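You operate a simulated robot arm through the tools that you are given. There is no shell and no other tool.

You are at the controls of a simulated robot arm. One attempt, no reset.

## Task
Put the small green arc in the drawer and change the teal fixture's label.
Fine: close the drawer again; peel the green label off the plate, lay it on the side table, then stick the yellow one on.

Only the result counts: the job must be done as asked and must still hold three seconds after the hand-in. Knocking over, shifting, dropping, spilling or breaking anything else fails it.

## Robot
A 7-joint arm with a fingered hand, fixed in place. Base frame: the origin is at the foot of the arm, x ahead of it, y to its left, z up; the work surface is at about z = 0.799. Lengths are in m, angles in rad, forces in N, time in s.
Its first joint turns from -2.007 to 2.007 rad. Payload 5 kg.
The TCP is the grasp point between the finger pads, 0.032 m short of the fingertips. In the tool frame z runs along the fingers and y along their closing line. The gripper opens to 0.16 m. The gripper's body begins 0.089 m behind the TCP. The gripper is a hand of 4 fingers: y runs from the thumb to the fingers, the wrist lies at [0, 0, -0.267] in the tool frame, and closing takes about 1.5 s.
Orientation is that of the tool frame in the base frame, as a unit quaternion [x, y, z, w]. With the fingers straight down and closing along the base's y, the tool's x points along the base's -x, its y along +y and its z along -z.

## Interface
- The arm moves only by the tool servo_tool. Its argument "rows" is a list of rows, each a list of 3 entries, a list of its own where there are three numbers: the gripper command, from -1 (fully open) to 1 (shut), values between in proportion, then the shift along the tool's x, y, z in m, then the turn, a rotation vector about the tool's x, y, z in rad. In form: [[grip, [tx, ty, tz], [ax, ay, az]], ...]. A call has 1 to 20 rows; each row is the pose to reach, as a shift and turn from the pose commanded when the call began, along the tool's axes at that moment. Each row takes 0.2 s and may step no farther than 0.05 m and 0.15 rad from the row before; otherwise, or with a gripper value out of range, the whole call is refused. A pose out of reach is approached as far as the arm can. The call stops where the force on the tool passes 90 N (or 10 N more than at its start, if that is more) or the arm is blocked; 0.2 s more then pass. Each finger travels about 0.045 m/s and halts on what it meets, pressing with about 23 N; the grip force reading is that of the motor and also rises with nothing between the fingers. The clock runs only during rows and for 0.2 s after the last one: add rows that repeat a pose to give the fingers time. It gives the time, the measured TCP pose, the force on the tool (base axes), the opening and the grip force at its end, in the units of the frame above (readings bear some noise), with the torque about the TCP (base axes, N m) and any sound that the robot's microphone picked up.
- Cameras (640 x 400 px; columns grow to the right, rows downward): "scene" is fixed at [0.3999, -0.4979, 1.3479]; the picture's right is [0.53, -0.85, 0.00], its down [-0.61, -0.38, -0.69] and it looks along [0.59, 0.37, -0.72] (base axes); focal length 264 px, centre (320, 200). "wrist" rides on the gripper at [0.08, -0.004, -0.114] in the tool frame; the picture's right is [0.05, 1.00, 0.00], its down [-0.82, 0.04, -0.58] and it looks along [-0.58, 0.03, 0.82] (tool axes); focal length 265 px, centre (320, 200). There is no depth. A picture from a camera that has moved, and an enlarged one, comes with that camera's place and axes in the base frame and with its lens.
- grab_frame(camera): a new picture of that camera. It takes no simulated time.
- lift_body(by): slides the trunk up (or, below 0, down) by that many m; the arm rides with it, the base frame stays. It gives what a move gives, with no picture.
- set_grasp(shape): the hand has 4 fingers and takes this shape, open, in about a second: jaw (thumb against the fingers, like two jaws); tri (thumb and two fingers); tip (a fingertip pinch); poke (one finger out to press); point (the index stretched); flat (the hand flat); cup (the hand cupped); fist (a fist). The gripper value then closes the fingers along that shape, each until it touches; the sizes above hold for jaw. It gives what a move gives, with no picture.
- close_up(camera, box): a new picture of the part [left, top, right, bottom] of that camera's present view, enlarged. It takes no simulated time.
- finish_job(): hands the job in; it is judged then, once.

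Places have to be worked out from the pictures, the camera data and where the tool is seen. Open the gripper and draw the arm clear of the work before you hand the job in, unless the task says otherwise.

The tools are called as name(argument=value, ...) on one line, values as JSON. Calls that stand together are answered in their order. servo_tool: Moves the arm, as the interface text tells. Its arguments: {"type":"object","properties":{"rows":{"type":"array"}},"required":["rows"]} The other tools are called the same way: lift_body (by) slides the trunk up or down; set_grasp (shape) gives the hand a shape; grab_frame (camera) takes a picture; close_up (camera, box) takes an enlarged picture of a part of a camera's view; finish_job () hands the job in.

At the start:

```text
time_s: 0.0
position: [0.7348, -0.051, 1.1074]
tool_rot: [0.0, 1.0, 0.0, -0.001]
ft_force: [0.5, 0.6, -0.4]
torque: [-0.01, 0.01, -0.03]
gripper_width: 0.1598
gripper_force: 0.1
shape: jaw
trunk travel left (down, up): [-0.55, 0.44]
```

scene: 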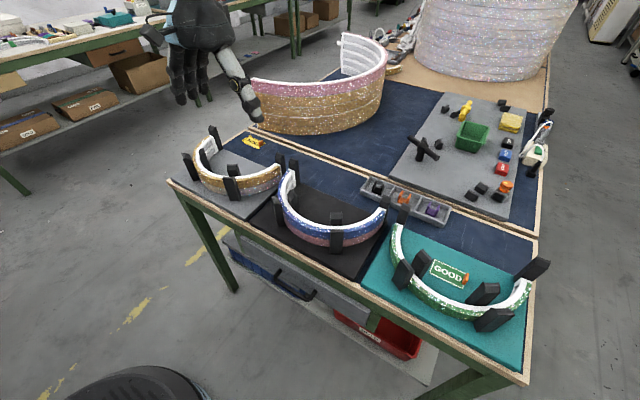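
wrist: 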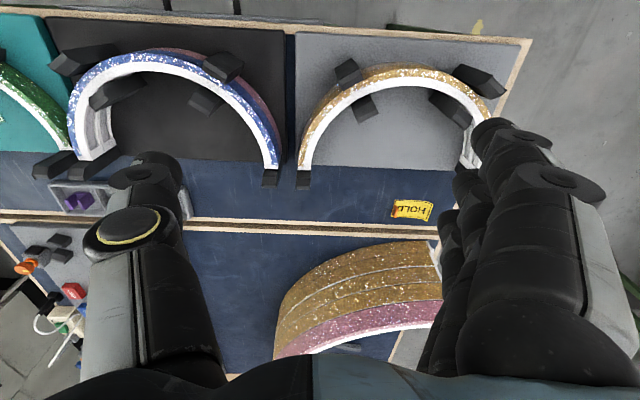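

I start by looking closely at the scene: the teal fixture with its GOOD label, the yellow HOLD label, the drawer under the table and the side table.

close_up(camera="scene", box=[360, 200, 560, 325])

close_up(camera="scene", box=[160, 120, 320, 220])

close_up(camera="scene", box=[200, 220, 440, 370])

close_up(camera="scene", box=[380, 80, 560, 220])

close_up(camera="scene", box=[0, 0, 240, 150])

close_up(camera="wrist", box=[0, 0, 320, 200])

```text
3.20 times, centred on (460, 262) of scene
camera zoom: at [0.3999, -0.4979, 1.3479], right [0.53, -0.85, 0.0], down [-0.61, -0.38, -0.69], along [0.59, 0.37, -0.72], focal length 846 px, centre (-128, 0)
```

zoom: 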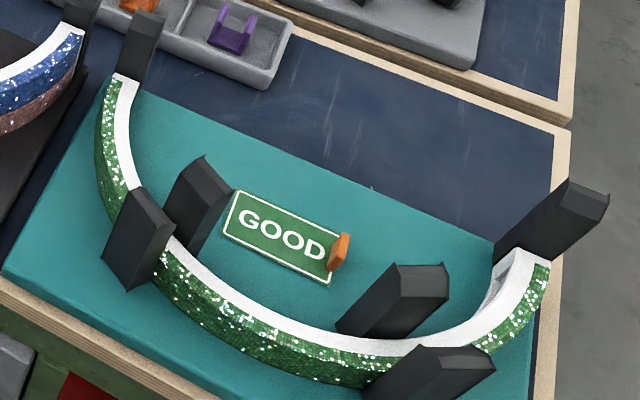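

```text
4.00 times, centred on (240, 170) of scene
camera zoom: at [0.3999, -0.4979, 1.3479], right [0.53, -0.85, 0.0], down [-0.61, -0.38, -0.69], along [0.59, 0.37, -0.72], focal length 1058 px, centre (640, 320)
```

zoom: 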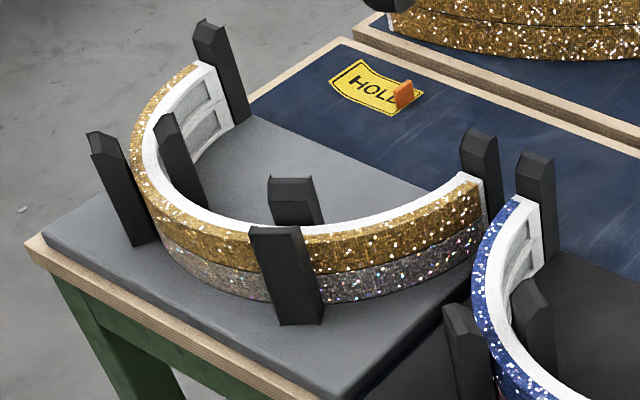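

```text
2.67 times, centred on (320, 295) of scene
camera zoom: at [0.3999, -0.4979, 1.3479], right [0.53, -0.85, 0.0], down [-0.61, -0.38, -0.69], along [0.59, 0.37, -0.72], focal length 705 px, centre (320, -53)
```

zoom: 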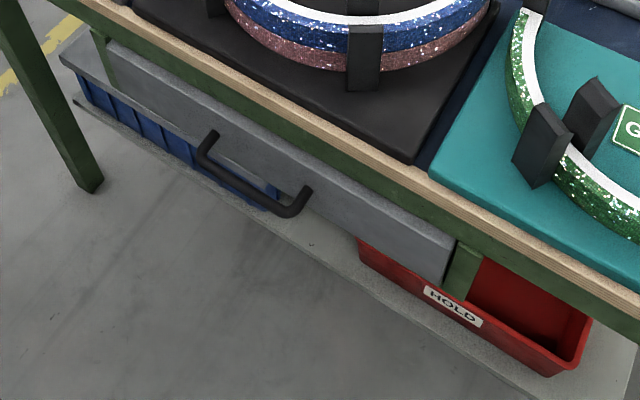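

```text
2.86 times, centred on (470, 150) of scene
camera zoom: at [0.3999, -0.4979, 1.3479], right [0.53, -0.85, 0.0], down [-0.61, -0.38, -0.69], along [0.59, 0.37, -0.72], focal length 756 px, centre (-109, 343)
```

zoom: 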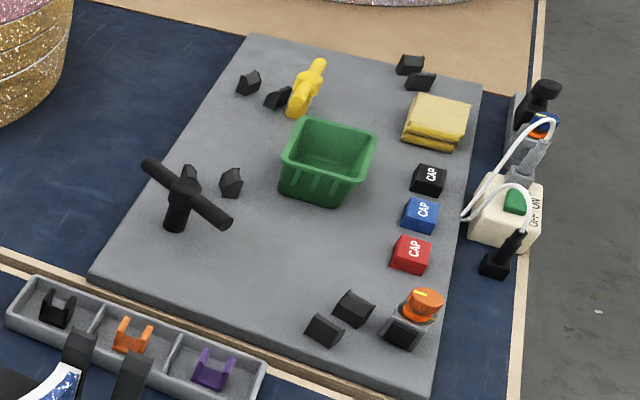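

```text
2.67 times, centred on (120, 75) of scene
camera zoom: at [0.3999, -0.4979, 1.3479], right [0.53, -0.85, 0.0], down [-0.61, -0.38, -0.69], along [0.59, 0.37, -0.72], focal length 705 px, centre (853, 533)
```

zoom: 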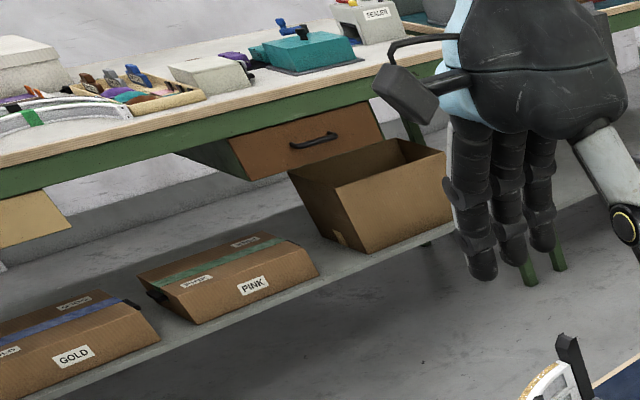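

```text
2.00 times, centred on (160, 100) of wrist
camera zoom: at [0.6545, -0.0565, 1.2204], right [-0.05, 1.0, 0.0], down [0.82, 0.04, 0.58], along [0.58, 0.03, -0.82], focal length 531 px, centre (640, 400)
```

zoom: 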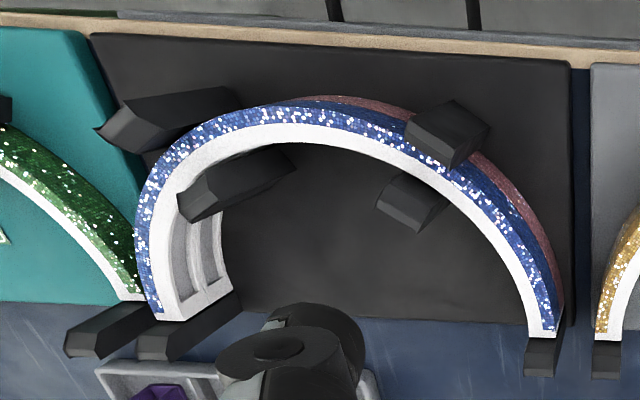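

The main table's near edge is at about x≈0.67. The GOOD label is around (0.80, -0.59) and HOLD around (0.97, 0.14), while the side table and the "small green arc" aren't clearly identified yet. I swing the arm back and to the left, high above the table, to look around with the wrist camera.

servo_tool(rows=[[-1, [0.045, 0.01, 0], [0, 0, 0]], [-1, [0.09, 0.02, 0], [0, 0, 0]], [-1, [0.135, 0.03, 0], [0, 0, 0]], [-1, [0.18, 0.04, 0], [0, 0, 0]], [-1, [0.186, 0.0867, 0], [0, 0, -0.065]], [-1, [0.191, 0.1332, 0], [0, 0, -0.15]], [-1, [0.1999, 0.1791, 0], [0, 0, -0.235]], [-1, [0.2127, 0.224, 0], [0, 0, -0.32]], [-1, [0.2293, 0.2677, 0], [0, 0, -0.405]], [-1, [0.2495, 0.3099, 0], [0, 0, -0.49]], [-1, [0.2733, 0.3501, 0], [0, 0, -0.575]], [-1, [0.3003, 0.3882, 0], [0, 0, -0.66]], [-1, [0.3305, 0.4239, 0], [0, 0, -0.745]], [-1, [0.3636, 0.4569, 0], [0, 0, -0.83]]])

grab_frame(camera="wrist")

grab_frame(camera="scene")

```text
time_s: 3.0
position: [0.3692, 0.4053, 1.1068]
tool_rot: [-0.403, 0.915, -0.001, 0.0]
ft_force: [0.3, -0.1, -0.2]
torque: [-0.01, -0.03, -0.01]
gripper_width: 0.1601
gripper_force: 0.0
shape: jaw
trunk travel left (down, up): [-0.55, 0.44]
```

```text
taken
camera wrist: at [0.3186, 0.3428, 1.2202], right [-0.77, 0.64, 0.0], down [0.52, 0.63, 0.58], along [0.37, 0.45, -0.82], focal length 265 px, centre (320, 200)
```

wrist: 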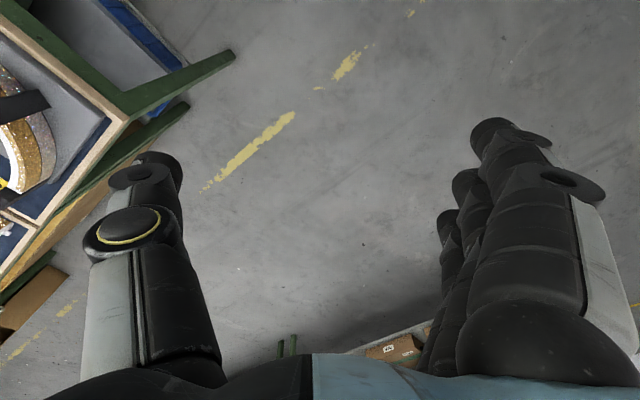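

```text
taken
```

scene: 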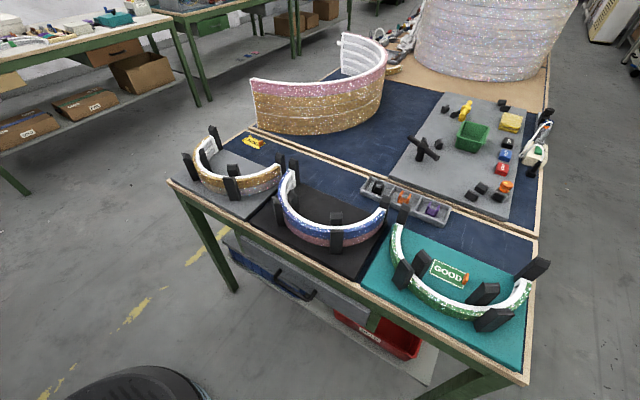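

The left side is open floor with no side table within reach. I swing round to the right side at the same height to look there.

servo_tool(rows=[[-1, [0.002, -0.0467, 0], [0, 0, 0.085]], [-1, [0.0079, -0.093, 0], [0, 0, 0.17]], [-1, [0.0178, -0.1387, 0], [0, 0, 0.255]], [-1, [0.0315, -0.1834, 0], [0, 0, 0.34]], [-1, [0.0489, -0.2268, 0], [0, 0, 0.425]], [-1, [0.07, -0.2685, 0], [0, 0, 0.51]], [-1, [0.0945, -0.3083, 0], [0, 0, 0.595]], [-1, [0.1223, -0.3458, 0], [0, 0, 0.68]], [-1, [0.1532, -0.3809, 0], [0, 0, 0.765]], [-1, [0.187, -0.4132, 0], [0, 0, 0.85]], [-1, [0.2235, -0.4425, 0], [0, 0, 0.935]], [-1, [0.2622, -0.4687, 0], [0, 0, 1.02]], [-1, [0.3029, -0.4914, 0], [0, 0, 1.105]], [-1, [0.3455, -0.5106, 0], [0, 0, 1.19]], [-1, [0.3895, -0.5261, 0], [0, 0, 1.275]], [-1, [0.4347, -0.5378, 0], [0, 0, 1.36]], [-1, [0.4808, -0.5456, 0], [0, 0, 1.445]], [-1, [0.5276, -0.5495, 0], [0, 0, 1.53]], [-1, [0.5743, -0.5495, 0], [0, 0, 1.615]], [-1, [0.6209, -0.5454, 0], [0, 0, 1.7]]])

grab_frame(camera="wrist")

grab_frame(camera="scene")

```text
time_s: 7.2
position: [0.3547, -0.4231, 1.1056]
tool_rot: [0.422, 0.907, 0.0, 0.0]
ft_force: [-0.4, -0.4, 0.6]
torque: [0.01, 0.0, 0.01]
gripper_width: 0.1602
gripper_force: 0.0
shape: jaw
trunk travel left (down, up): [-0.55, 0.44]
```

```text
taken
camera wrist: at [0.3005, -0.3652, 1.2197], right [0.73, 0.68, 0.0], down [0.56, -0.6, 0.58], along [0.39, -0.42, -0.82], focal length 265 px, centre (320, 200)
```

wrist: 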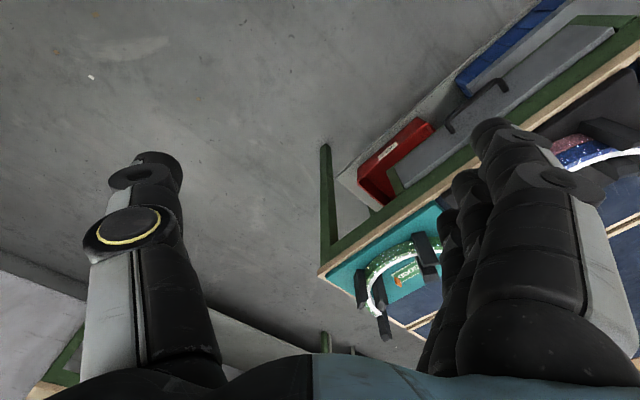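

```text
taken
```

scene: 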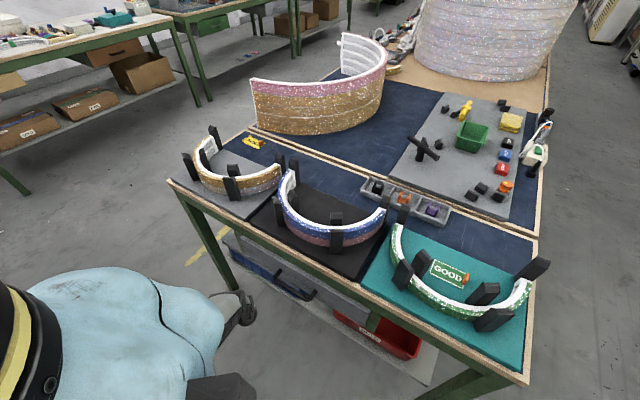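

Nothing within reach to the right of the table yet either; I swing further round to the right rear to check for a side table there.

servo_tool(rows=[[-1, [0.002, -0.0467, 0], [0, 0, 0.085]], [-1, [0.0079, -0.093, 0], [0, 0, 0.17]], [-1, [0.0178, -0.1387, 0], [0, 0, 0.255]], [-1, [0.0315, -0.1834, 0], [0, 0, 0.34]], [-1, [0.0489, -0.2268, 0], [0, 0, 0.425]], [-1, [0.07, -0.2685, 0], [0, 0, 0.51]], [-1, [0.0945, -0.3083, 0], [0, 0, 0.595]], [-1, [0.1223, -0.3458, 0], [0, 0, 0.68]], [-1, [0.1532, -0.3809, 0], [0, 0, 0.765]], [-1, [0.187, -0.4132, 0], [0, 0, 0.85]], [-1, [0.2235, -0.4425, 0], [0, 0, 0.935]]])

grab_frame(camera="wrist")

```text
time_s: 9.6
position: [-0.1289, -0.5344, 1.107]
tool_rot: [0.786, 0.619, 0.0, -0.001]
ft_force: [-1.2, 0.3, 0.1]
torque: [-0.03, 0.01, -0.01]
gripper_width: 0.1597
gripper_force: 0.1
shape: jaw
trunk travel left (down, up): [-0.55, 0.44]
```

```text
taken
camera wrist: at [-0.1137, -0.4566, 1.221], right [0.98, -0.18, 0.0], down [-0.15, -0.8, 0.58], along [-0.11, -0.57, -0.82], focal length 265 px, centre (320, 200)
```

wrist: 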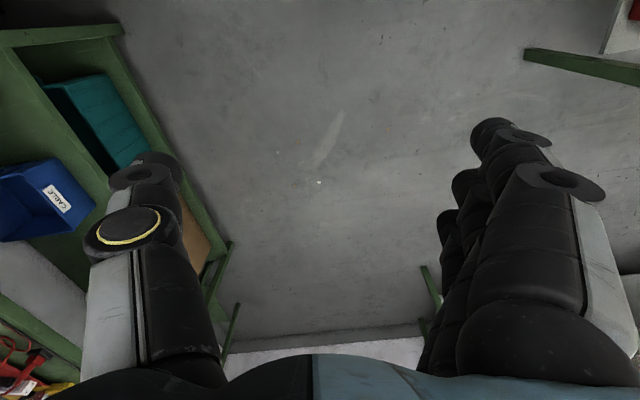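

Only far-off racks there, nothing reachable. I swing back the whole way over to the left rear, the one sector still unseen.

servo_tool(rows=[[-1, [0.002, 0.0467, 0], [0, 0, -0.085]], [-1, [0.0079, 0.093, 0], [0, 0, -0.17]], [-1, [0.0178, 0.1387, 0], [0, 0, -0.255]], [-1, [0.0315, 0.1834, 0], [0, 0, -0.34]], [-1, [0.0489, 0.2268, 0], [0, 0, -0.425]], [-1, [0.07, 0.2685, 0], [0, 0, -0.51]], [-1, [0.0945, 0.3083, 0], [0, 0, -0.595]], [-1, [0.1223, 0.3458, 0], [0, 0, -0.68]], [-1, [0.1532, 0.3809, 0], [0, 0, -0.765]], [-1, [0.187, 0.4132, 0], [0, 0, -0.85]], [-1, [0.2235, 0.4425, 0], [0, 0, -0.935]], [-1, [0.2622, 0.4687, 0], [0, 0, -1.02]], [-1, [0.3029, 0.4914, 0], [0, 0, -1.105]], [-1, [0.3455, 0.5106, 0], [0, 0, -1.19]], [-1, [0.3895, 0.5261, 0], [0, 0, -1.275]], [-1, [0.4347, 0.5378, 0], [0, 0, -1.36]], [-1, [0.4808, 0.5456, 0], [0, 0, -1.445]], [-1, [0.5276, 0.5495, 0], [0, 0, -1.53]], [-1, [0.5743, 0.5495, 0], [0, 0, -1.615]], [-1, [0.6209, 0.5454, 0], [0, 0, -1.7]]])

servo_tool(rows=[[-1, [0.002, 0.0467, 0], [0, 0, -0.085]], [-1, [0.0079, 0.093, 0], [0, 0, -0.17]], [-1, [0.0178, 0.1387, 0], [0, 0, -0.255]], [-1, [0.0315, 0.1834, 0], [0, 0, -0.34]], [-1, [0.0489, 0.2268, 0], [0, 0, -0.425]], [-1, [0.07, 0.2685, 0], [0, 0, -0.51]], [-1, [0.0945, 0.3083, 0], [0, 0, -0.595]], [-1, [0.1223, 0.3458, 0], [0, 0, -0.68]], [-1, [0.1532, 0.3809, 0], [0, 0, -0.765]], [-1, [0.187, 0.4132, 0], [0, 0, -0.85]], [-1, [0.2235, 0.4425, 0], [0, 0, -0.935]], [-1, [0.2622, 0.4687, 0], [0, 0, -1.02]], [-1, [0.3029, 0.4914, 0], [0, 0, -1.105]], [-1, [0.3455, 0.5106, 0], [0, 0, -1.19]], [-1, [0.3895, 0.5261, 0], [0, 0, -1.275]], [-1, [0.4347, 0.5378, 0], [0, 0, -1.36]], [-1, [0.4808, 0.5456, 0], [0, 0, -1.445]], [-1, [0.5276, 0.5495, 0], [0, 0, -1.53]], [-1, [0.5743, 0.5495, 0], [0, 0, -1.615]], [-1, [0.6209, 0.5454, 0], [0, 0, -1.7]]])

grab_frame(camera="wrist")

```text
time_s: 13.8
position: [0.5488, -0.0581, 1.1058]
tool_rot: [0.052, 0.999, 0.0, 0.0]
ft_force: [-0.3, -0.4, 0.5]
torque: [-0.01, 0.01, 0.0]
gripper_width: 0.1599
gripper_force: 0.0
shape: jaw
trunk travel left (down, up): [-0.55, 0.44]
```

```text
time_s: 18.0
position: [-0.0152, 0.5511, 1.1071]
tool_rot: [0.716, -0.698, 0.001, 0.0]
ft_force: [1.1, -0.2, -0.1]
torque: [0.02, -0.02, -0.05]
gripper_width: 0.1598
gripper_force: 0.0
shape: jaw
trunk travel left (down, up): [-0.55, 0.44]
```

```text
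taken
camera wrist: at [-0.0094, 0.4698, 1.2206], right [-1.0, -0.08, 0.0], down [-0.06, 0.81, 0.58], along [-0.04, 0.58, -0.82], focal length 265 px, centre (320, 200)
```

wrist: 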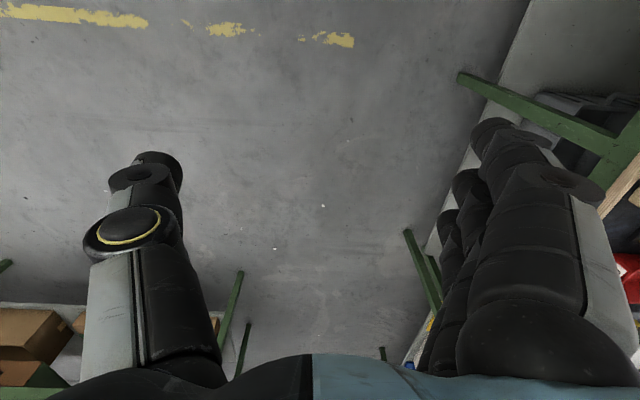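

There is a table corner at about (-0.6, 0.65), on the right edge of this view. I swing a little further to see whether it is a plausible side table.

servo_tool(rows=[[-1, [0.002, 0.0467, 0], [0, 0, -0.13]], [-1, [0.0079, 0.093, 0], [0, 0, -0.26]], [-1, [0.0178, 0.1387, 0], [0, 0, -0.39]], [-1, [0.0178, 0.1387, 0], [0, 0, -0.52]], [-1, [0.0178, 0.1387, 0], [0, 0, -0.65]]])

grab_frame(camera="wrist")

```text
time_s: 19.2
position: [-0.1539, 0.5278, 1.1053]
tool_rot: [0.902, -0.433, 0.0, 0.001]
ft_force: [1.0, 0.0, 0.4]
torque: [0.01, -0.01, -0.03]
gripper_width: 0.16
gripper_force: 0.1
shape: jaw
trunk travel left (down, up): [-0.55, 0.44]
```

```text
taken
camera wrist: at [-0.0985, 0.4681, 1.2195], right [-0.75, -0.67, 0.0], down [-0.54, 0.61, 0.58], along [-0.38, 0.43, -0.82], focal length 265 px, centre (320, 200)
```

wrist: 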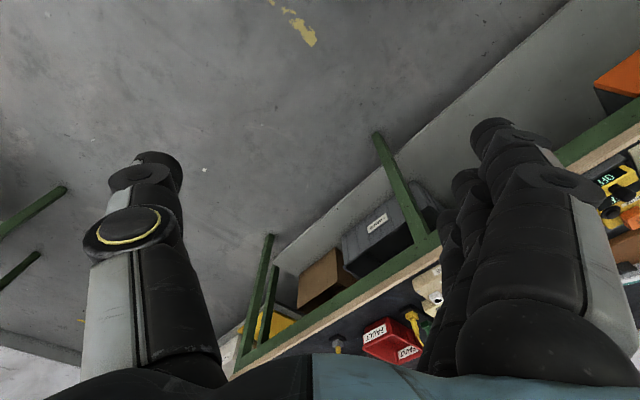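

That is a long bench behind the robot (edge near x≈-0.63), background rather than a side table. So I take the narrow front table holding the fixtures, where HOLD lies, as the side table, and I swing back to the front.

servo_tool(rows=[[-1, [0.0198, -0.0423, 0], [0, 0, 0.10475]], [-1, [0.0431, -0.0828, 0], [0, 0, 0.2095]], [-1, [0.0698, -0.1212, 0], [0, 0, 0.31425]], [-1, [0.0997, -0.1572, 0], [0, 0, 0.419]], [-1, [0.1324, -0.1905, 0], [0, 0, 0.52375]], [-1, [0.1679, -0.2209, 0], [0, 0, 0.6285]], [-1, [0.2058, -0.2482, 0], [0, 0, 0.73325]], [-1, [0.246, -0.2721, 0], [0, 0, 0.838]], [-1, [0.288, -0.2926, 0], [0, 0, 0.94275]], [-1, [0.3316, -0.3094, 0], [0, 0, 1.0475]], [-1, [0.3766, -0.3224, 0], [0, 0, 1.15225]], [-1, [0.4224, -0.3317, 0], [0, 0, 1.257]], [-1, [0.4687, -0.337, 0], [0, 0, 1.36175]], [-1, [0.5154, -0.3384, 0], [0, 0, 1.4665]], [-1, [0.5619, -0.3357, 0], [0, 0, 1.57125]], [-1, [0.6081, -0.3291, 0], [0, 0, 1.676]], [-1, [0.6537, -0.3186, 0], [0, 0, 1.78075]], [-1, [0.6984, -0.3042, 0], [0, 0, 1.8855]], [-1, [0.7415, -0.2862, 0], [0, 0, 1.99025]], [-1, [0.783, -0.2645, 0], [0, 0, 2.095]]])

close_up(camera="scene", box=[220, 100, 440, 240])

```text
time_s: 23.4
position: [0.5447, 0.0825, 1.107]
tool_rot: [-0.075, 0.997, 0.0, 0.0]
ft_force: [-0.2, -0.1, 0.3]
torque: [0.02, 0.01, -0.02]
gripper_width: 0.16
gripper_force: 0.0
shape: jaw
trunk travel left (down, up): [-0.55, 0.44]
```

```text
2.86 times, centred on (330, 170) of scene
camera zoom: at [0.3999, -0.4979, 1.3479], right [0.53, -0.85, 0.0], down [-0.61, -0.38, -0.69], along [0.59, 0.37, -0.72], focal length 756 px, centre (291, 286)
```

zoom: 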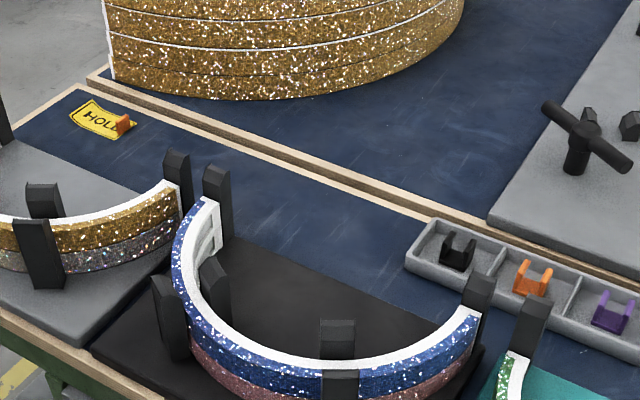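

Now I move the hand over the teal fixture with the wrist camera facing it, staying at z≥1.0, to measure the green arc, the posts and the label.

servo_tool(rows=[[-1, [-0.0028, -0.043, 0.0076], [0, 0, 0.0536]], [-1, [-0.0055, -0.0859, 0.0153], [0, 0, 0.1071]], [-1, [-0.0083, -0.1289, 0.0229], [0, 0, 0.1607]], [-1, [-0.011, -0.1719, 0.0306], [0, 0, 0.2143]], [-1, [-0.0138, -0.2148, 0.0382], [0, 0, 0.2679]], [-1, [-0.0165, -0.2578, 0.0459], [0, 0, 0.3214]], [-1, [-0.0193, -0.3008, 0.0535], [0, 0, 0.375]], [-1, [-0.0221, -0.3437, 0.0611], [0, 0, 0.4286]], [-1, [-0.0248, -0.3867, 0.0688], [0, 0, 0.4821]], [-1, [-0.0276, -0.4297, 0.0764], [0, 0, 0.5357]], [-1, [-0.0303, -0.4726, 0.0841], [0, 0, 0.5893]], [-1, [-0.0331, -0.5156, 0.0917], [0, 0, 0.6429]], [-1, [-0.0358, -0.5585, 0.0994], [0, 0, 0.6964]], [-1, [-0.0386, -0.6015, 0.107], [0, 0, 0.75]]])

grab_frame(camera="wrist")

grab_frame(camera="scene")

```text
time_s: 26.4
position: [0.6714, -0.5066, 0.9992]
tool_rot: [0.295, 0.955, 0.001, -0.001]
ft_force: [0.3, -0.2, 0.3]
torque: [0.08, -0.01, -0.02]
gripper_width: 0.1601
gripper_force: 0.1
shape: jaw
trunk travel left (down, up): [-0.55, 0.44]
```

```text
taken
camera wrist: at [0.604, -0.4657, 1.1132], right [0.52, 0.85, 0.0], down [0.7, -0.43, 0.58], along [0.49, -0.3, -0.82], focal length 265 px, centre (320, 200)
```

wrist: 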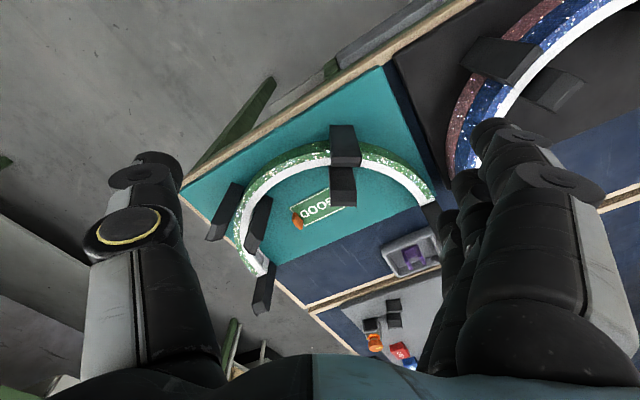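

```text
taken
```

scene: 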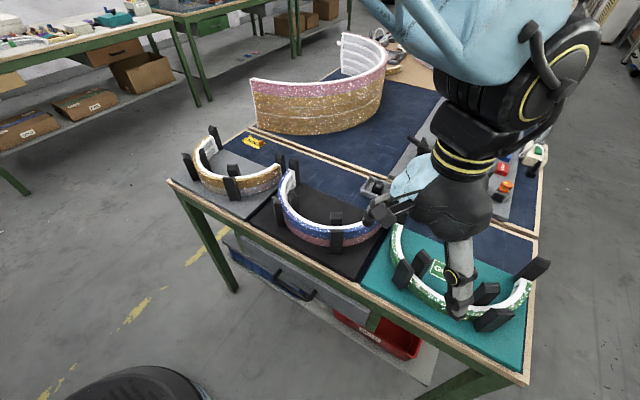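

The wrist camera now sees the teal fixture; I zoom in to measure it.

close_up(camera="wrist", box=[180, 100, 460, 280])

close_up(camera="scene", box=[380, 210, 560, 340])

```text
2.22 times, centred on (320, 190) of wrist
camera zoom: at [0.604, -0.4657, 1.1132], right [0.52, 0.85, 0.0], down [0.7, -0.43, 0.58], along [0.49, -0.3, -0.82], focal length 590 px, centre (320, 222)
```

zoom: 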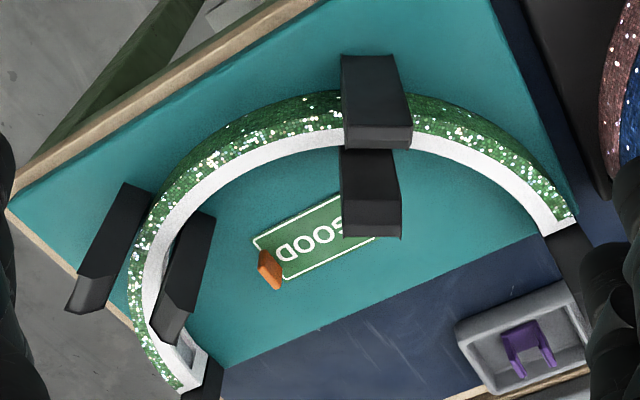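

```text
3.08 times, centred on (470, 275) of scene
camera zoom: at [0.3999, -0.4979, 1.3479], right [0.53, -0.85, 0.0], down [-0.61, -0.38, -0.69], along [0.59, 0.37, -0.72], focal length 814 px, centre (-142, -31)
```

zoom: 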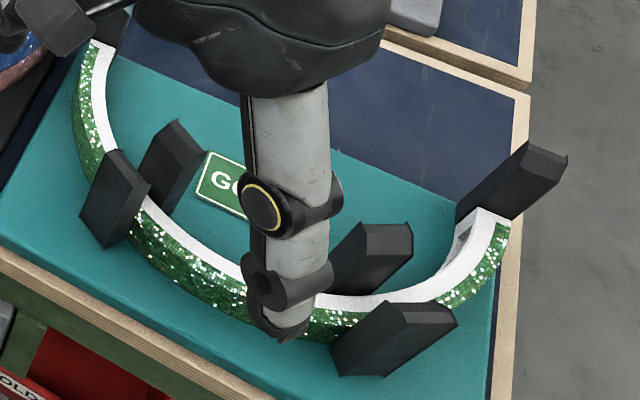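

From the two views the GOOD label spans about x 0.776–0.818, y -0.55…-0.62 at z≈0.811, with an upright orange tab at (0.797, -0.62). The arc is roughly a half ring of radius 0.14 with its apex at (0.70, -0.58) and top at z≈0.86. I zoom in further on the arc and tab.

close_up(camera="wrist", box=[230, 125, 350, 200])

close_up(camera="wrist", box=[275, 175, 355, 235])

close_up(camera="scene", box=[385, 215, 465, 315])

close_up(camera="scene", box=[460, 250, 560, 340])

```text
5.33 times, centred on (290, 162) of wrist
camera zoom: at [0.604, -0.4657, 1.1132], right [0.52, 0.85, 0.0], down [0.7, -0.43, 0.58], along [0.49, -0.3, -0.82], focal length 1416 px, centre (480, 400)
```

zoom: 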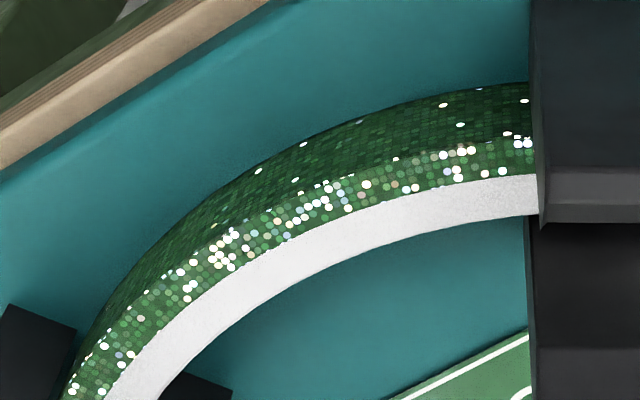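

```text
6.67 times, centred on (315, 205) of wrist
camera zoom: at [0.604, -0.4657, 1.1132], right [0.52, 0.85, 0.0], down [0.7, -0.43, 0.58], along [0.49, -0.3, -0.82], focal length 1769 px, centre (353, 167)
```

zoom: 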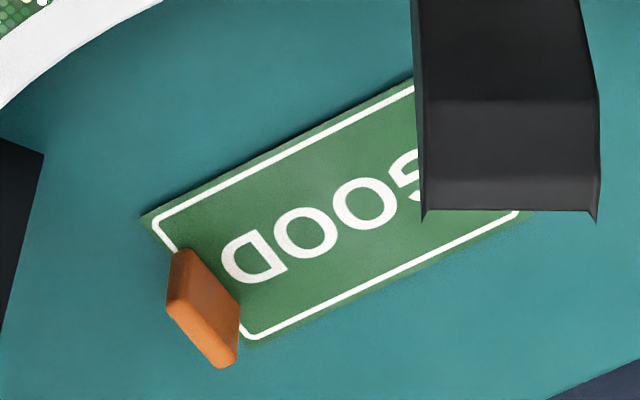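

```text
4.00 times, centred on (425, 265) of scene
camera zoom: at [0.3999, -0.4979, 1.3479], right [0.53, -0.85, 0.0], down [-0.61, -0.38, -0.69], along [0.59, 0.37, -0.72], focal length 1058 px, centre (-100, -60)
```

zoom: 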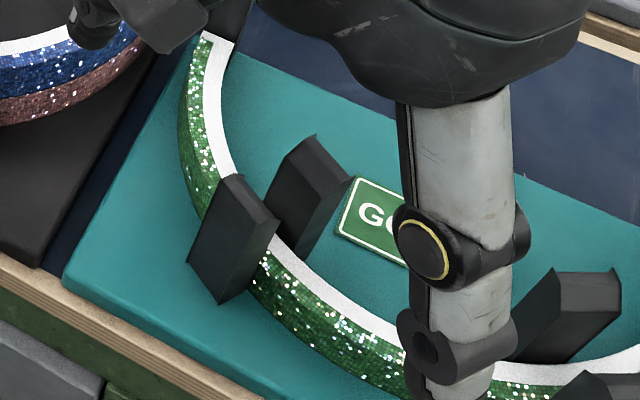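

```text
4.44 times, centred on (510, 295) of scene
camera zoom: at [0.3999, -0.4979, 1.3479], right [0.53, -0.85, 0.0], down [-0.61, -0.38, -0.69], along [0.59, 0.37, -0.72], focal length 1175 px, centre (-524, -222)
```

zoom: 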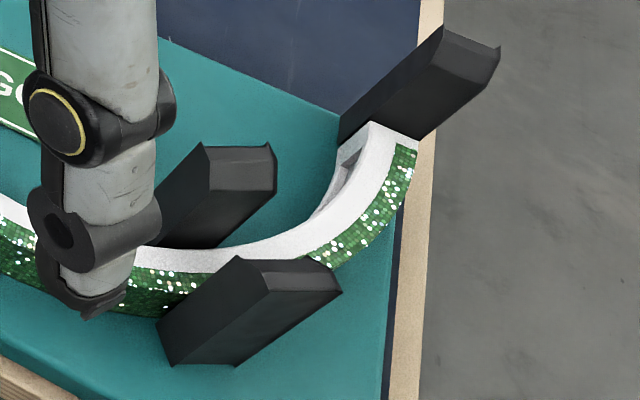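

The green arc looks like one single-layer body, and the tab is a thin plate wide in x and upright, so it should be pinched along y. Next I look at the drawer and handle from the front with the wrist camera.

servo_tool(rows=[[-1, [0.041, 0.0109, 0.0], [0, 0, -0.075]], [-1, [0.0819, 0.0217, 0.0], [0, 0, -0.15]], [-1, [0.1229, 0.0326, 0.0], [0, 0, -0.225]], [-1, [0.1638, 0.0434, 0.01], [0, 0, -0.3]], [-1, [0.2048, 0.0543, 0.02], [0, 0, -0.375]], [-1, [0.2457, 0.0651, 0.03], [0, 0, -0.45]], [-1, [0.2867, 0.076, 0.04], [0, 0, -0.525]], [-1, [0.3276, 0.0868, 0.05], [0, 0, -0.6]]])

grab_frame(camera="wrist")

grab_frame(camera="scene")

```text
time_s: 28.2
position: [0.4511, -0.248, 0.9521]
tool_rot: [-0.001, 1.0, 0.0, 0.0]
ft_force: [0.5, 0.7, -0.5]
torque: [-0.03, -0.03, -0.03]
gripper_width: 0.1598
gripper_force: 0.1
shape: jaw
trunk travel left (down, up): [-0.55, 0.44]
```

```text
taken
camera wrist: at [0.3696, -0.2533, 1.066], right [-0.05, 1.0, 0.0], down [0.81, 0.04, 0.58], along [0.58, 0.03, -0.82], focal length 265 px, centre (320, 200)
```

wrist: 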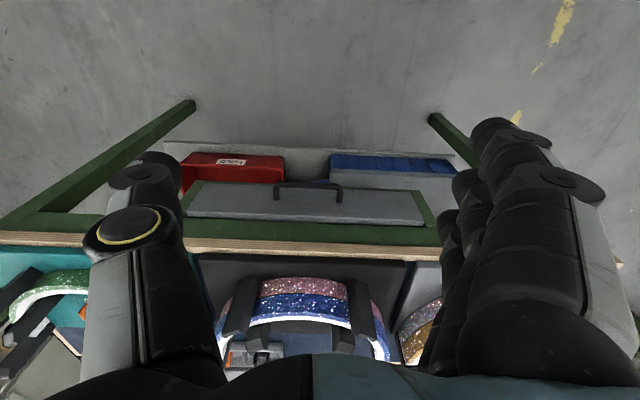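

```text
taken
```

scene: 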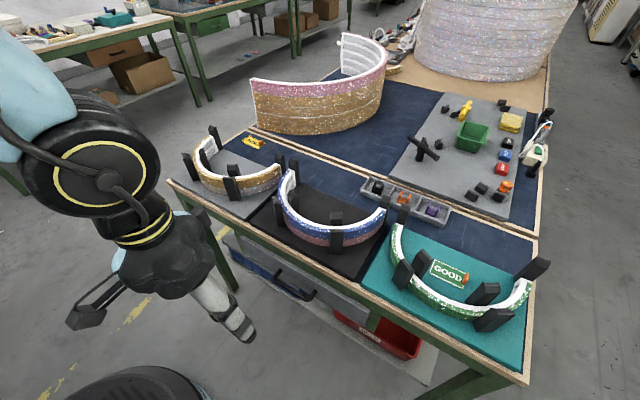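

I zoom in on the drawer front and handle to measure them.

close_up(camera="wrist", box=[170, 140, 450, 270])

close_up(camera="scene", box=[215, 215, 395, 345])

```text
2.29 times, centred on (310, 205) of wrist
camera zoom: at [0.3696, -0.2533, 1.066], right [-0.05, 1.0, 0.0], down [0.81, 0.04, 0.58], along [0.58, 0.03, -0.82], focal length 607 px, centre (343, 189)
```

zoom: 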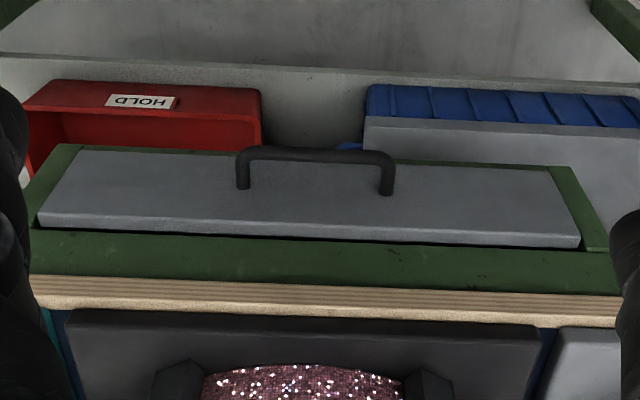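

```text
3.08 times, centred on (305, 280) of scene
camera zoom: at [0.3999, -0.4979, 1.3479], right [0.53, -0.85, 0.0], down [-0.61, -0.38, -0.69], along [0.59, 0.37, -0.72], focal length 814 px, centre (366, -46)
```

zoom: 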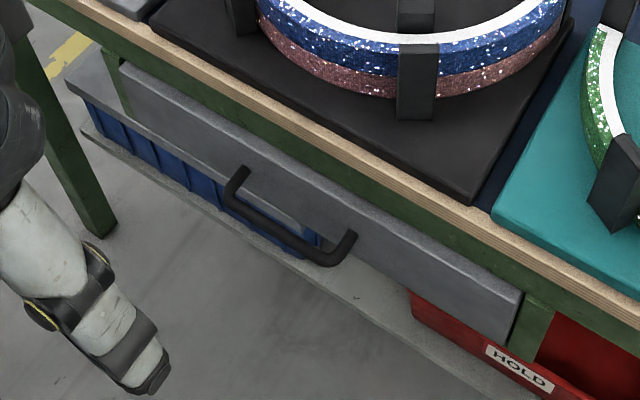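

Handle bar measured at x≈0.63, z≈0.663, y from -0.205 to -0.318, about 3 cm in front of the drawer face (front z 0.62–0.704, y -0.06…-0.466). I turn the hand so it closes along base x (fingers toward the drawer), staying in place well clear of the table.

servo_tool(rows=[[-1, [0, 0, 0], [0, 0, 0.1428]], [-1, [0, 0, 0], [0, 0, 0.2856]], [-1, [0, 0, 0], [0, 0, 0.4284]], [-1, [0, 0, 0], [0, 0, 0.5712]], [-1, [0, 0, 0], [0, 0, 0.714]], [-1, [0, 0, 0], [0, 0, 0.8568]], [-1, [0, 0, 0], [0, 0, 0.9996]], [-1, [0, 0, 0], [0, 0, 1.1424]], [-1, [0, 0, 0], [0, 0, 1.2852]], [-1, [0, 0, 0], [0, 0, 1.428]], [-1, [0, 0, 0], [0, 0, 1.5708]]])

grab_frame(camera="scene")

grab_frame(camera="wrist")

```text
time_s: 30.6
position: [0.4512, -0.2507, 0.9481]
tool_rot: [0.708, 0.707, 0.0, 0.0]
ft_force: [0.7, 0.2, 0.6]
torque: [-0.01, 0.01, 0.0]
gripper_width: 0.16
gripper_force: 0.0
shape: jaw
trunk travel left (down, up): [-0.55, 0.44]
```

```text
taken
```

scene: 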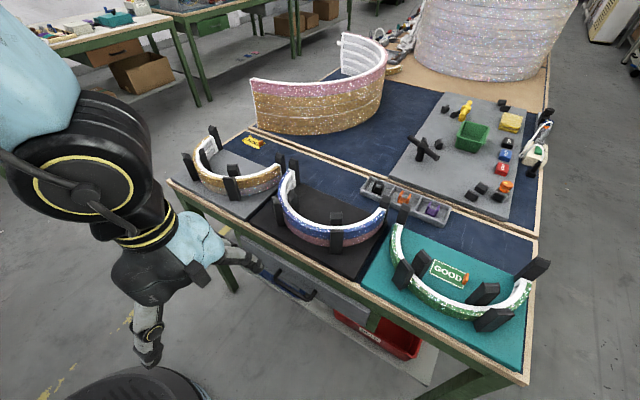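

```text
taken
camera wrist: at [0.4465, -0.1714, 1.0628], right [1.0, 0.05, 0.0], down [0.04, -0.82, 0.58], along [0.03, -0.58, -0.82], focal length 265 px, centre (320, 200)
```

wrist: 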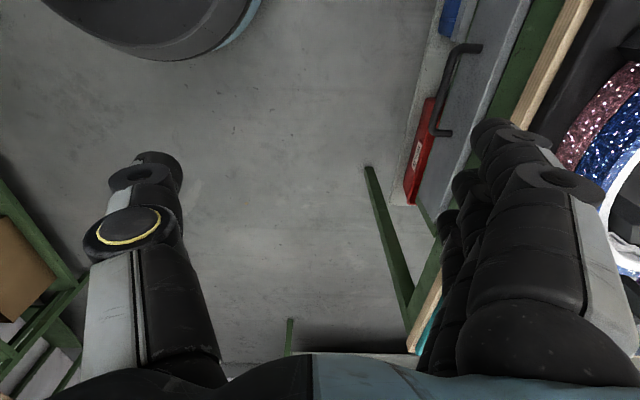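

The orientation worked. Now I lower the trunk by 0.2 m, with the hand over free floor in front of the table, to get down to handle height.

lift_body(by=-0.2)

```text
time_s: 32.8
position: [0.451, -0.2518, 0.7487]
tool_rot: [0.707, 0.707, 0.001, 0.0]
ft_force: [-0.8, -0.1, 0.4]
torque: [0.01, -0.02, 0.0]
gripper_width: 0.16
gripper_force: 0.1
shape: jaw
trunk travel left (down, up): [-0.35, 0.64]
```

Now I tilt the hand about 60° so the fingers point forward and down at the handle, moving to a pre-grasp point in front of it with the gripper narrowed to about 0.05 m.

servo_tool(rows=[[0.375, [0, 0, 0], [0, 0, 0]], [0.375, [-0.0013, 0.0155, 0.0068], [-0.131, 0, 0]], [0.375, [-0.0025, 0.031, 0.0135], [-0.262, 0, 0]], [0.375, [-0.0038, 0.0465, 0.0203], [-0.393, 0, 0]], [0.375, [-0.005, 0.062, 0.027], [-0.5235, 0, 0]], [0.375, [-0.0063, 0.0775, 0.0338], [-0.6545, 0, 0]], [0.375, [-0.0075, 0.093, 0.0405], [-0.785, 0, 0]], [0.375, [-0.0088, 0.1085, 0.0473], [-0.916, 0, 0]], [0.375, [-0.01, 0.115, 0.054], [-1.047, 0, 0]], [0.375, [-0.01, 0.115, 0.054], [-1.047, 0, 0]]])

grab_frame(camera="wrist")

grab_frame(camera="scene")

```text
time_s: 35.0
position: [0.5653, -0.2602, 0.6945]
tool_rot: [0.612, 0.612, 0.355, 0.353]
ft_force: [-0.1, 0.0, 0.0]
torque: [-0.02, 0.01, 0.0]
gripper_width: 0.0501
gripper_force: 0.1
shape: jaw
trunk travel left (down, up): [-0.35, 0.64]
```

```text
taken
camera wrist: at [0.4648, -0.1806, 0.7477], right [0.5, 0.05, 0.87], down [-0.48, -0.82, 0.32], along [0.72, -0.58, -0.38], focal length 265 px, centre (320, 200)
```

wrist: 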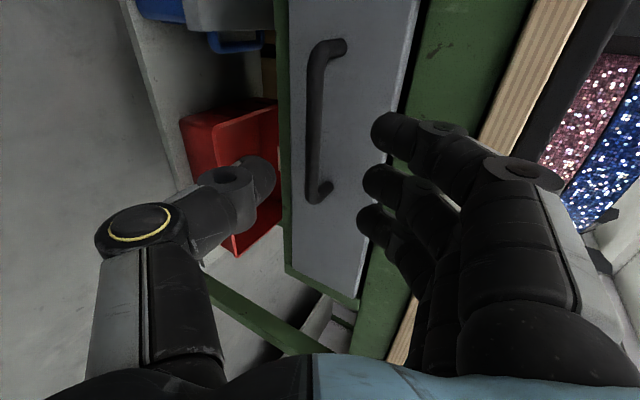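

```text
taken
```

scene: 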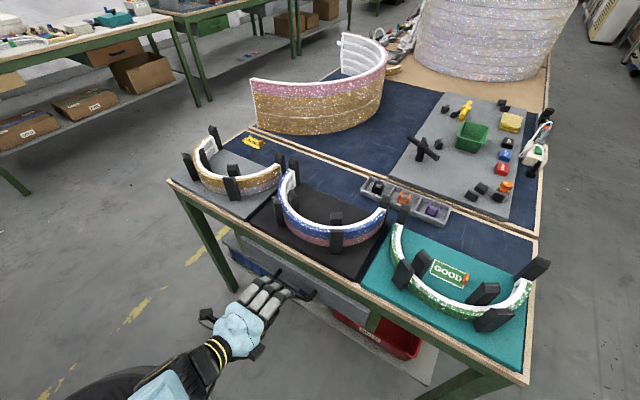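

The wrist view shows the bar nearly centred between thumb and fingers, about 8 cm ahead of the TCP and 5 mm toward the thumb. I narrow the opening slightly and advance along the finger direction to straddle it.

servo_tool(rows=[[0.52, [0, -0.003, 0.01], [0, 0, 0]], [0.52, [0, -0.005, 0.02], [0, 0, 0]], [0.52, [0, -0.005, 0.03], [0, 0, 0]], [0.52, [0, -0.005, 0.04], [0, 0, 0]], [0.52, [0, -0.005, 0.05], [0, 0, 0]]])

grab_frame(camera="wrist")

close_up(camera="scene", box=[215, 215, 395, 345])

```text
time_s: 36.2
position: [0.606, -0.2608, 0.6661]
tool_rot: [0.613, 0.612, 0.355, 0.352]
ft_force: [1.1, 0.4, 0.3]
torque: [-0.01, 0.0, 0.0]
gripper_width: 0.0389
gripper_force: 0.1
shape: jaw
trunk travel left (down, up): [-0.35, 0.64]
```

```text
taken
camera wrist: at [0.506, -0.1809, 0.719], right [0.5, 0.05, 0.86], down [-0.48, -0.82, 0.32], along [0.72, -0.58, -0.38], focal length 265 px, centre (320, 200)
```

wrist: 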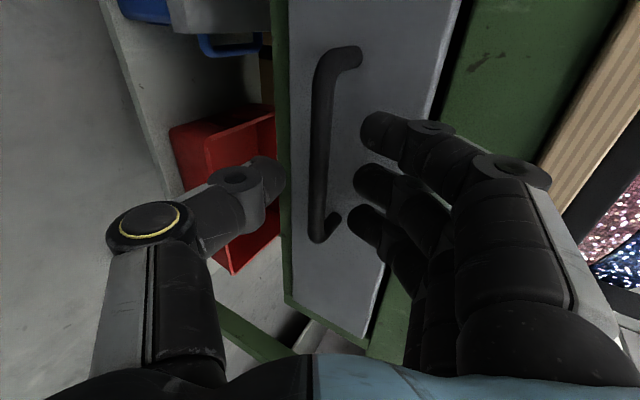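

```text
3.08 times, centred on (305, 280) of scene
camera zoom: at [0.3999, -0.4979, 1.3479], right [0.53, -0.85, 0.0], down [-0.61, -0.38, -0.69], along [0.59, 0.37, -0.72], focal length 814 px, centre (366, -46)
```

zoom: 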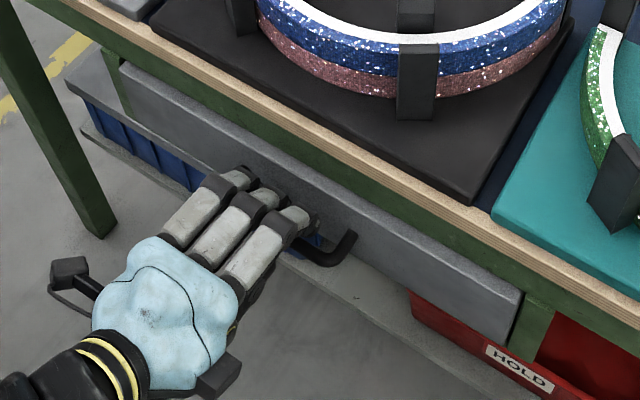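

The bar is now between the thumb and fingers, about 2.6 cm beyond the TCP. I advance 1.2 cm more and close on it.

servo_tool(rows=[[0.52, [0, 0, 0.006], [0, 0, 0]], [0.52, [0, 0, 0.012], [0, 0, 0]], [0.7, [0, 0, 0.012], [0, 0, 0]], [0.85, [0, 0, 0.012], [0, 0, 0]], [1, [0, 0, 0.012], [0, 0, 0]], [1, [0, 0, 0.012], [0, 0, 0]], [1, [0, 0, 0.012], [0, 0, 0]]])

grab_frame(camera="wrist")

```text
time_s: 37.8
position: [0.6167, -0.2608, 0.6605]
tool_rot: [0.612, 0.613, 0.353, 0.354]
ft_force: [-0.2, -0.2, -0.4]
torque: [0.0, -0.01, 0.0]
gripper_width: 0.0069
gripper_force: 22.9
shape: jaw
trunk travel left (down, up): [-0.35, 0.64]
```

```text
taken
camera wrist: at [0.5161, -0.1816, 0.7131], right [0.5, 0.05, 0.86], down [-0.48, -0.82, 0.32], along [0.72, -0.58, -0.38], focal length 265 px, centre (320, 200)
```

wrist: 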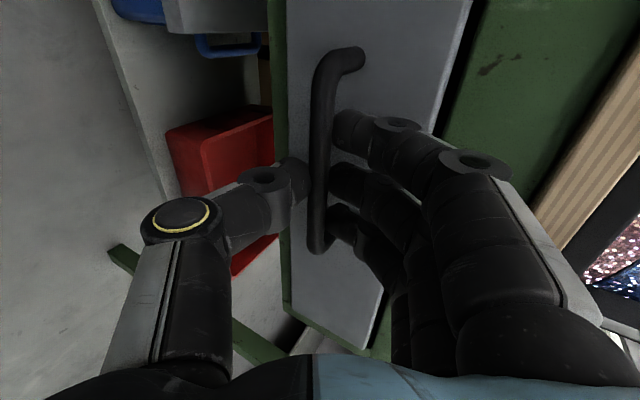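

The bar is held (width 7 mm, 23 N). I pull the drawer straight out 5 cm to test how it moves.

servo_tool(rows=[[1, [0, -0.005, -0.0087], [0, 0, 0]], [1, [0, -0.01, -0.0173], [0, 0, 0]], [1, [0, -0.015, -0.026], [0, 0, 0]], [1, [0, -0.02, -0.0346], [0, 0, 0]], [1, [0, -0.025, -0.0433], [0, 0, 0]]])

grab_frame(camera="scene")

grab_frame(camera="wrist")

```text
time_s: 39.0
position: [0.5667, -0.2613, 0.6592]
tool_rot: [0.612, 0.612, 0.354, 0.354]
ft_force: [-0.8, -3.0, -2.0]
torque: [-0.05, 0.02, -0.07]
gripper_width: 0.0067
gripper_force: 22.9
shape: jaw
trunk travel left (down, up): [-0.35, 0.64]
```

```text
taken
```

scene: 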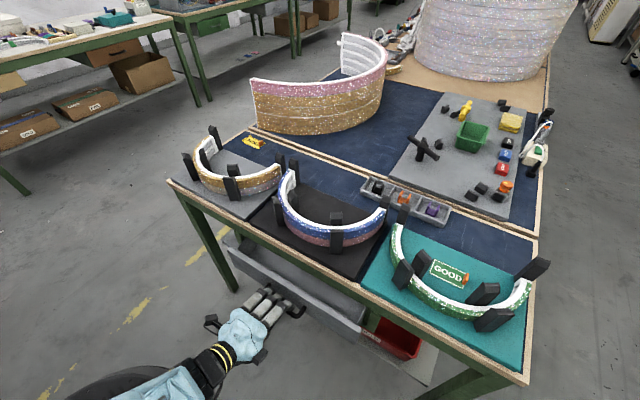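

```text
taken
camera wrist: at [0.4654, -0.1814, 0.7132], right [0.5, 0.05, 0.86], down [-0.48, -0.82, 0.32], along [0.72, -0.58, -0.38], focal length 265 px, centre (320, 200)
```

wrist: 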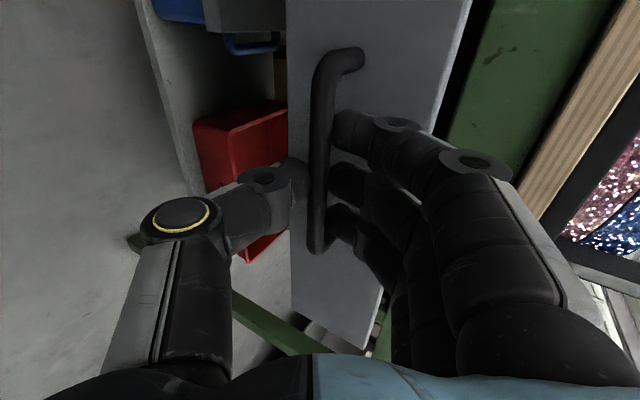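

The drawer slides smoothly with the hand. I pull another 7 cm while easing the hand's tilt, after which I'll re-grip on the panel's top edge from above.

servo_tool(rows=[[1, [0, -0.0045, -0.0086], [0.0353, 0, 0]], [1, [0, -0.009, -0.0172], [0.0706, 0, 0]], [1, [0, -0.0135, -0.0258], [0.1059, 0, 0]], [1, [0, -0.018, -0.0344], [0.1412, 0, 0]], [1, [0, -0.0225, -0.043], [0.1765, 0, 0]], [1, [0, -0.027, -0.0516], [0.2118, 0, 0]], [1, [0, -0.0315, -0.0602], [0.247, 0, 0]]])

grab_frame(camera="wrist")

close_up(camera="scene", box=[170, 200, 410, 370])

```text
time_s: 40.6
position: [0.4983, -0.2607, 0.6624]
tool_rot: [0.651, 0.652, 0.276, 0.275]
ft_force: [0.4, -4.3, 14.7]
torque: [-0.06, -0.34, -0.05]
gripper_width: 0.0069
gripper_force: 22.9
shape: jaw
trunk travel left (down, up): [-0.35, 0.64]
```

```text
taken
camera wrist: at [0.4138, -0.1813, 0.7389], right [0.7, 0.05, 0.72], down [-0.39, -0.82, 0.43], along [0.61, -0.58, -0.55], focal length 265 px, centre (320, 200)
```

wrist: 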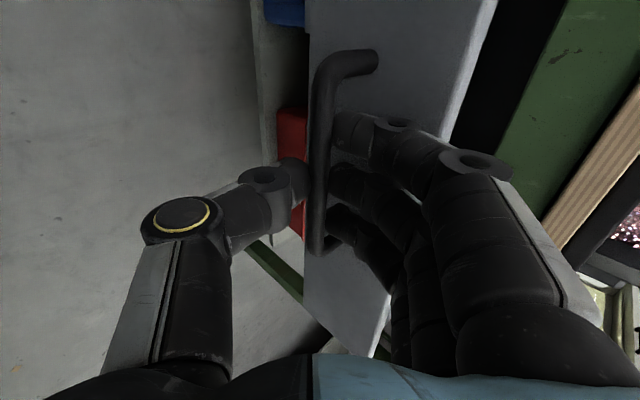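

```text
2.35 times, centred on (290, 285) of scene
camera zoom: at [0.3999, -0.4979, 1.3479], right [0.53, -0.85, 0.0], down [-0.61, -0.38, -0.69], along [0.59, 0.37, -0.72], focal length 622 px, centre (391, 0)
```

zoom: 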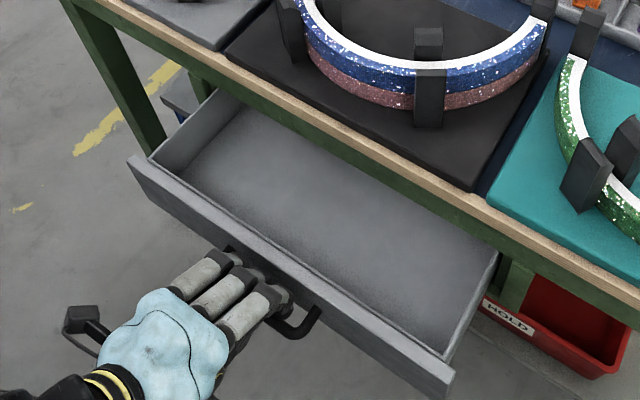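

The drawer is open 12 cm and empty inside. The arm still tracks, so I keep pulling 4 cm more at constant tilt, watching the readings.

servo_tool(rows=[[1, [0, -0.007, -0.0072], [0, 0, 0]], [1, [0, -0.0139, -0.0143], [0, 0, 0]], [1, [0, -0.0209, -0.0215], [0, 0, 0]], [1, [0, -0.0279, -0.0287], [0, 0, 0]]])

```text
time_s: 41.6
position: [0.4579, -0.2608, 0.6633]
tool_rot: [0.651, 0.652, 0.275, 0.275]
ft_force: [-0.9, -4.0, 8.8]
torque: [-0.08, -0.23, -0.06]
gripper_width: 0.0071
gripper_force: 22.9
shape: jaw
trunk travel left (down, up): [-0.35, 0.64]
```

It still tracks well (opened about 16 cm); I pull 4 cm more.

servo_tool(rows=[[1, [0, -0.007, -0.0072], [0, 0, 0]], [1, [0, -0.0139, -0.0143], [0, 0, 0]], [1, [0, -0.0209, -0.0215], [0, 0, 0]], [1, [0, -0.0279, -0.0287], [0, 0, 0]]])

grab_frame(camera="scene")

```text
time_s: 42.6
position: [0.4307, -0.2714, 0.6556]
tool_rot: [0.651, 0.652, 0.275, 0.274]
ft_force: [-0.6, 9.3, -16.9]
torque: [0.11, 0.14, 0.03]
gripper_width: 0.0042
gripper_force: 22.6
shape: jaw
out of reach, approached as far as the arm can: row 2, 3, 4
trunk travel left (down, up): [-0.35, 0.64]
```

```text
taken
```

scene: 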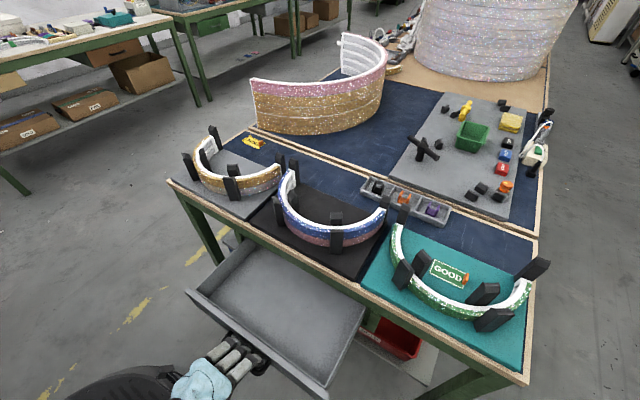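

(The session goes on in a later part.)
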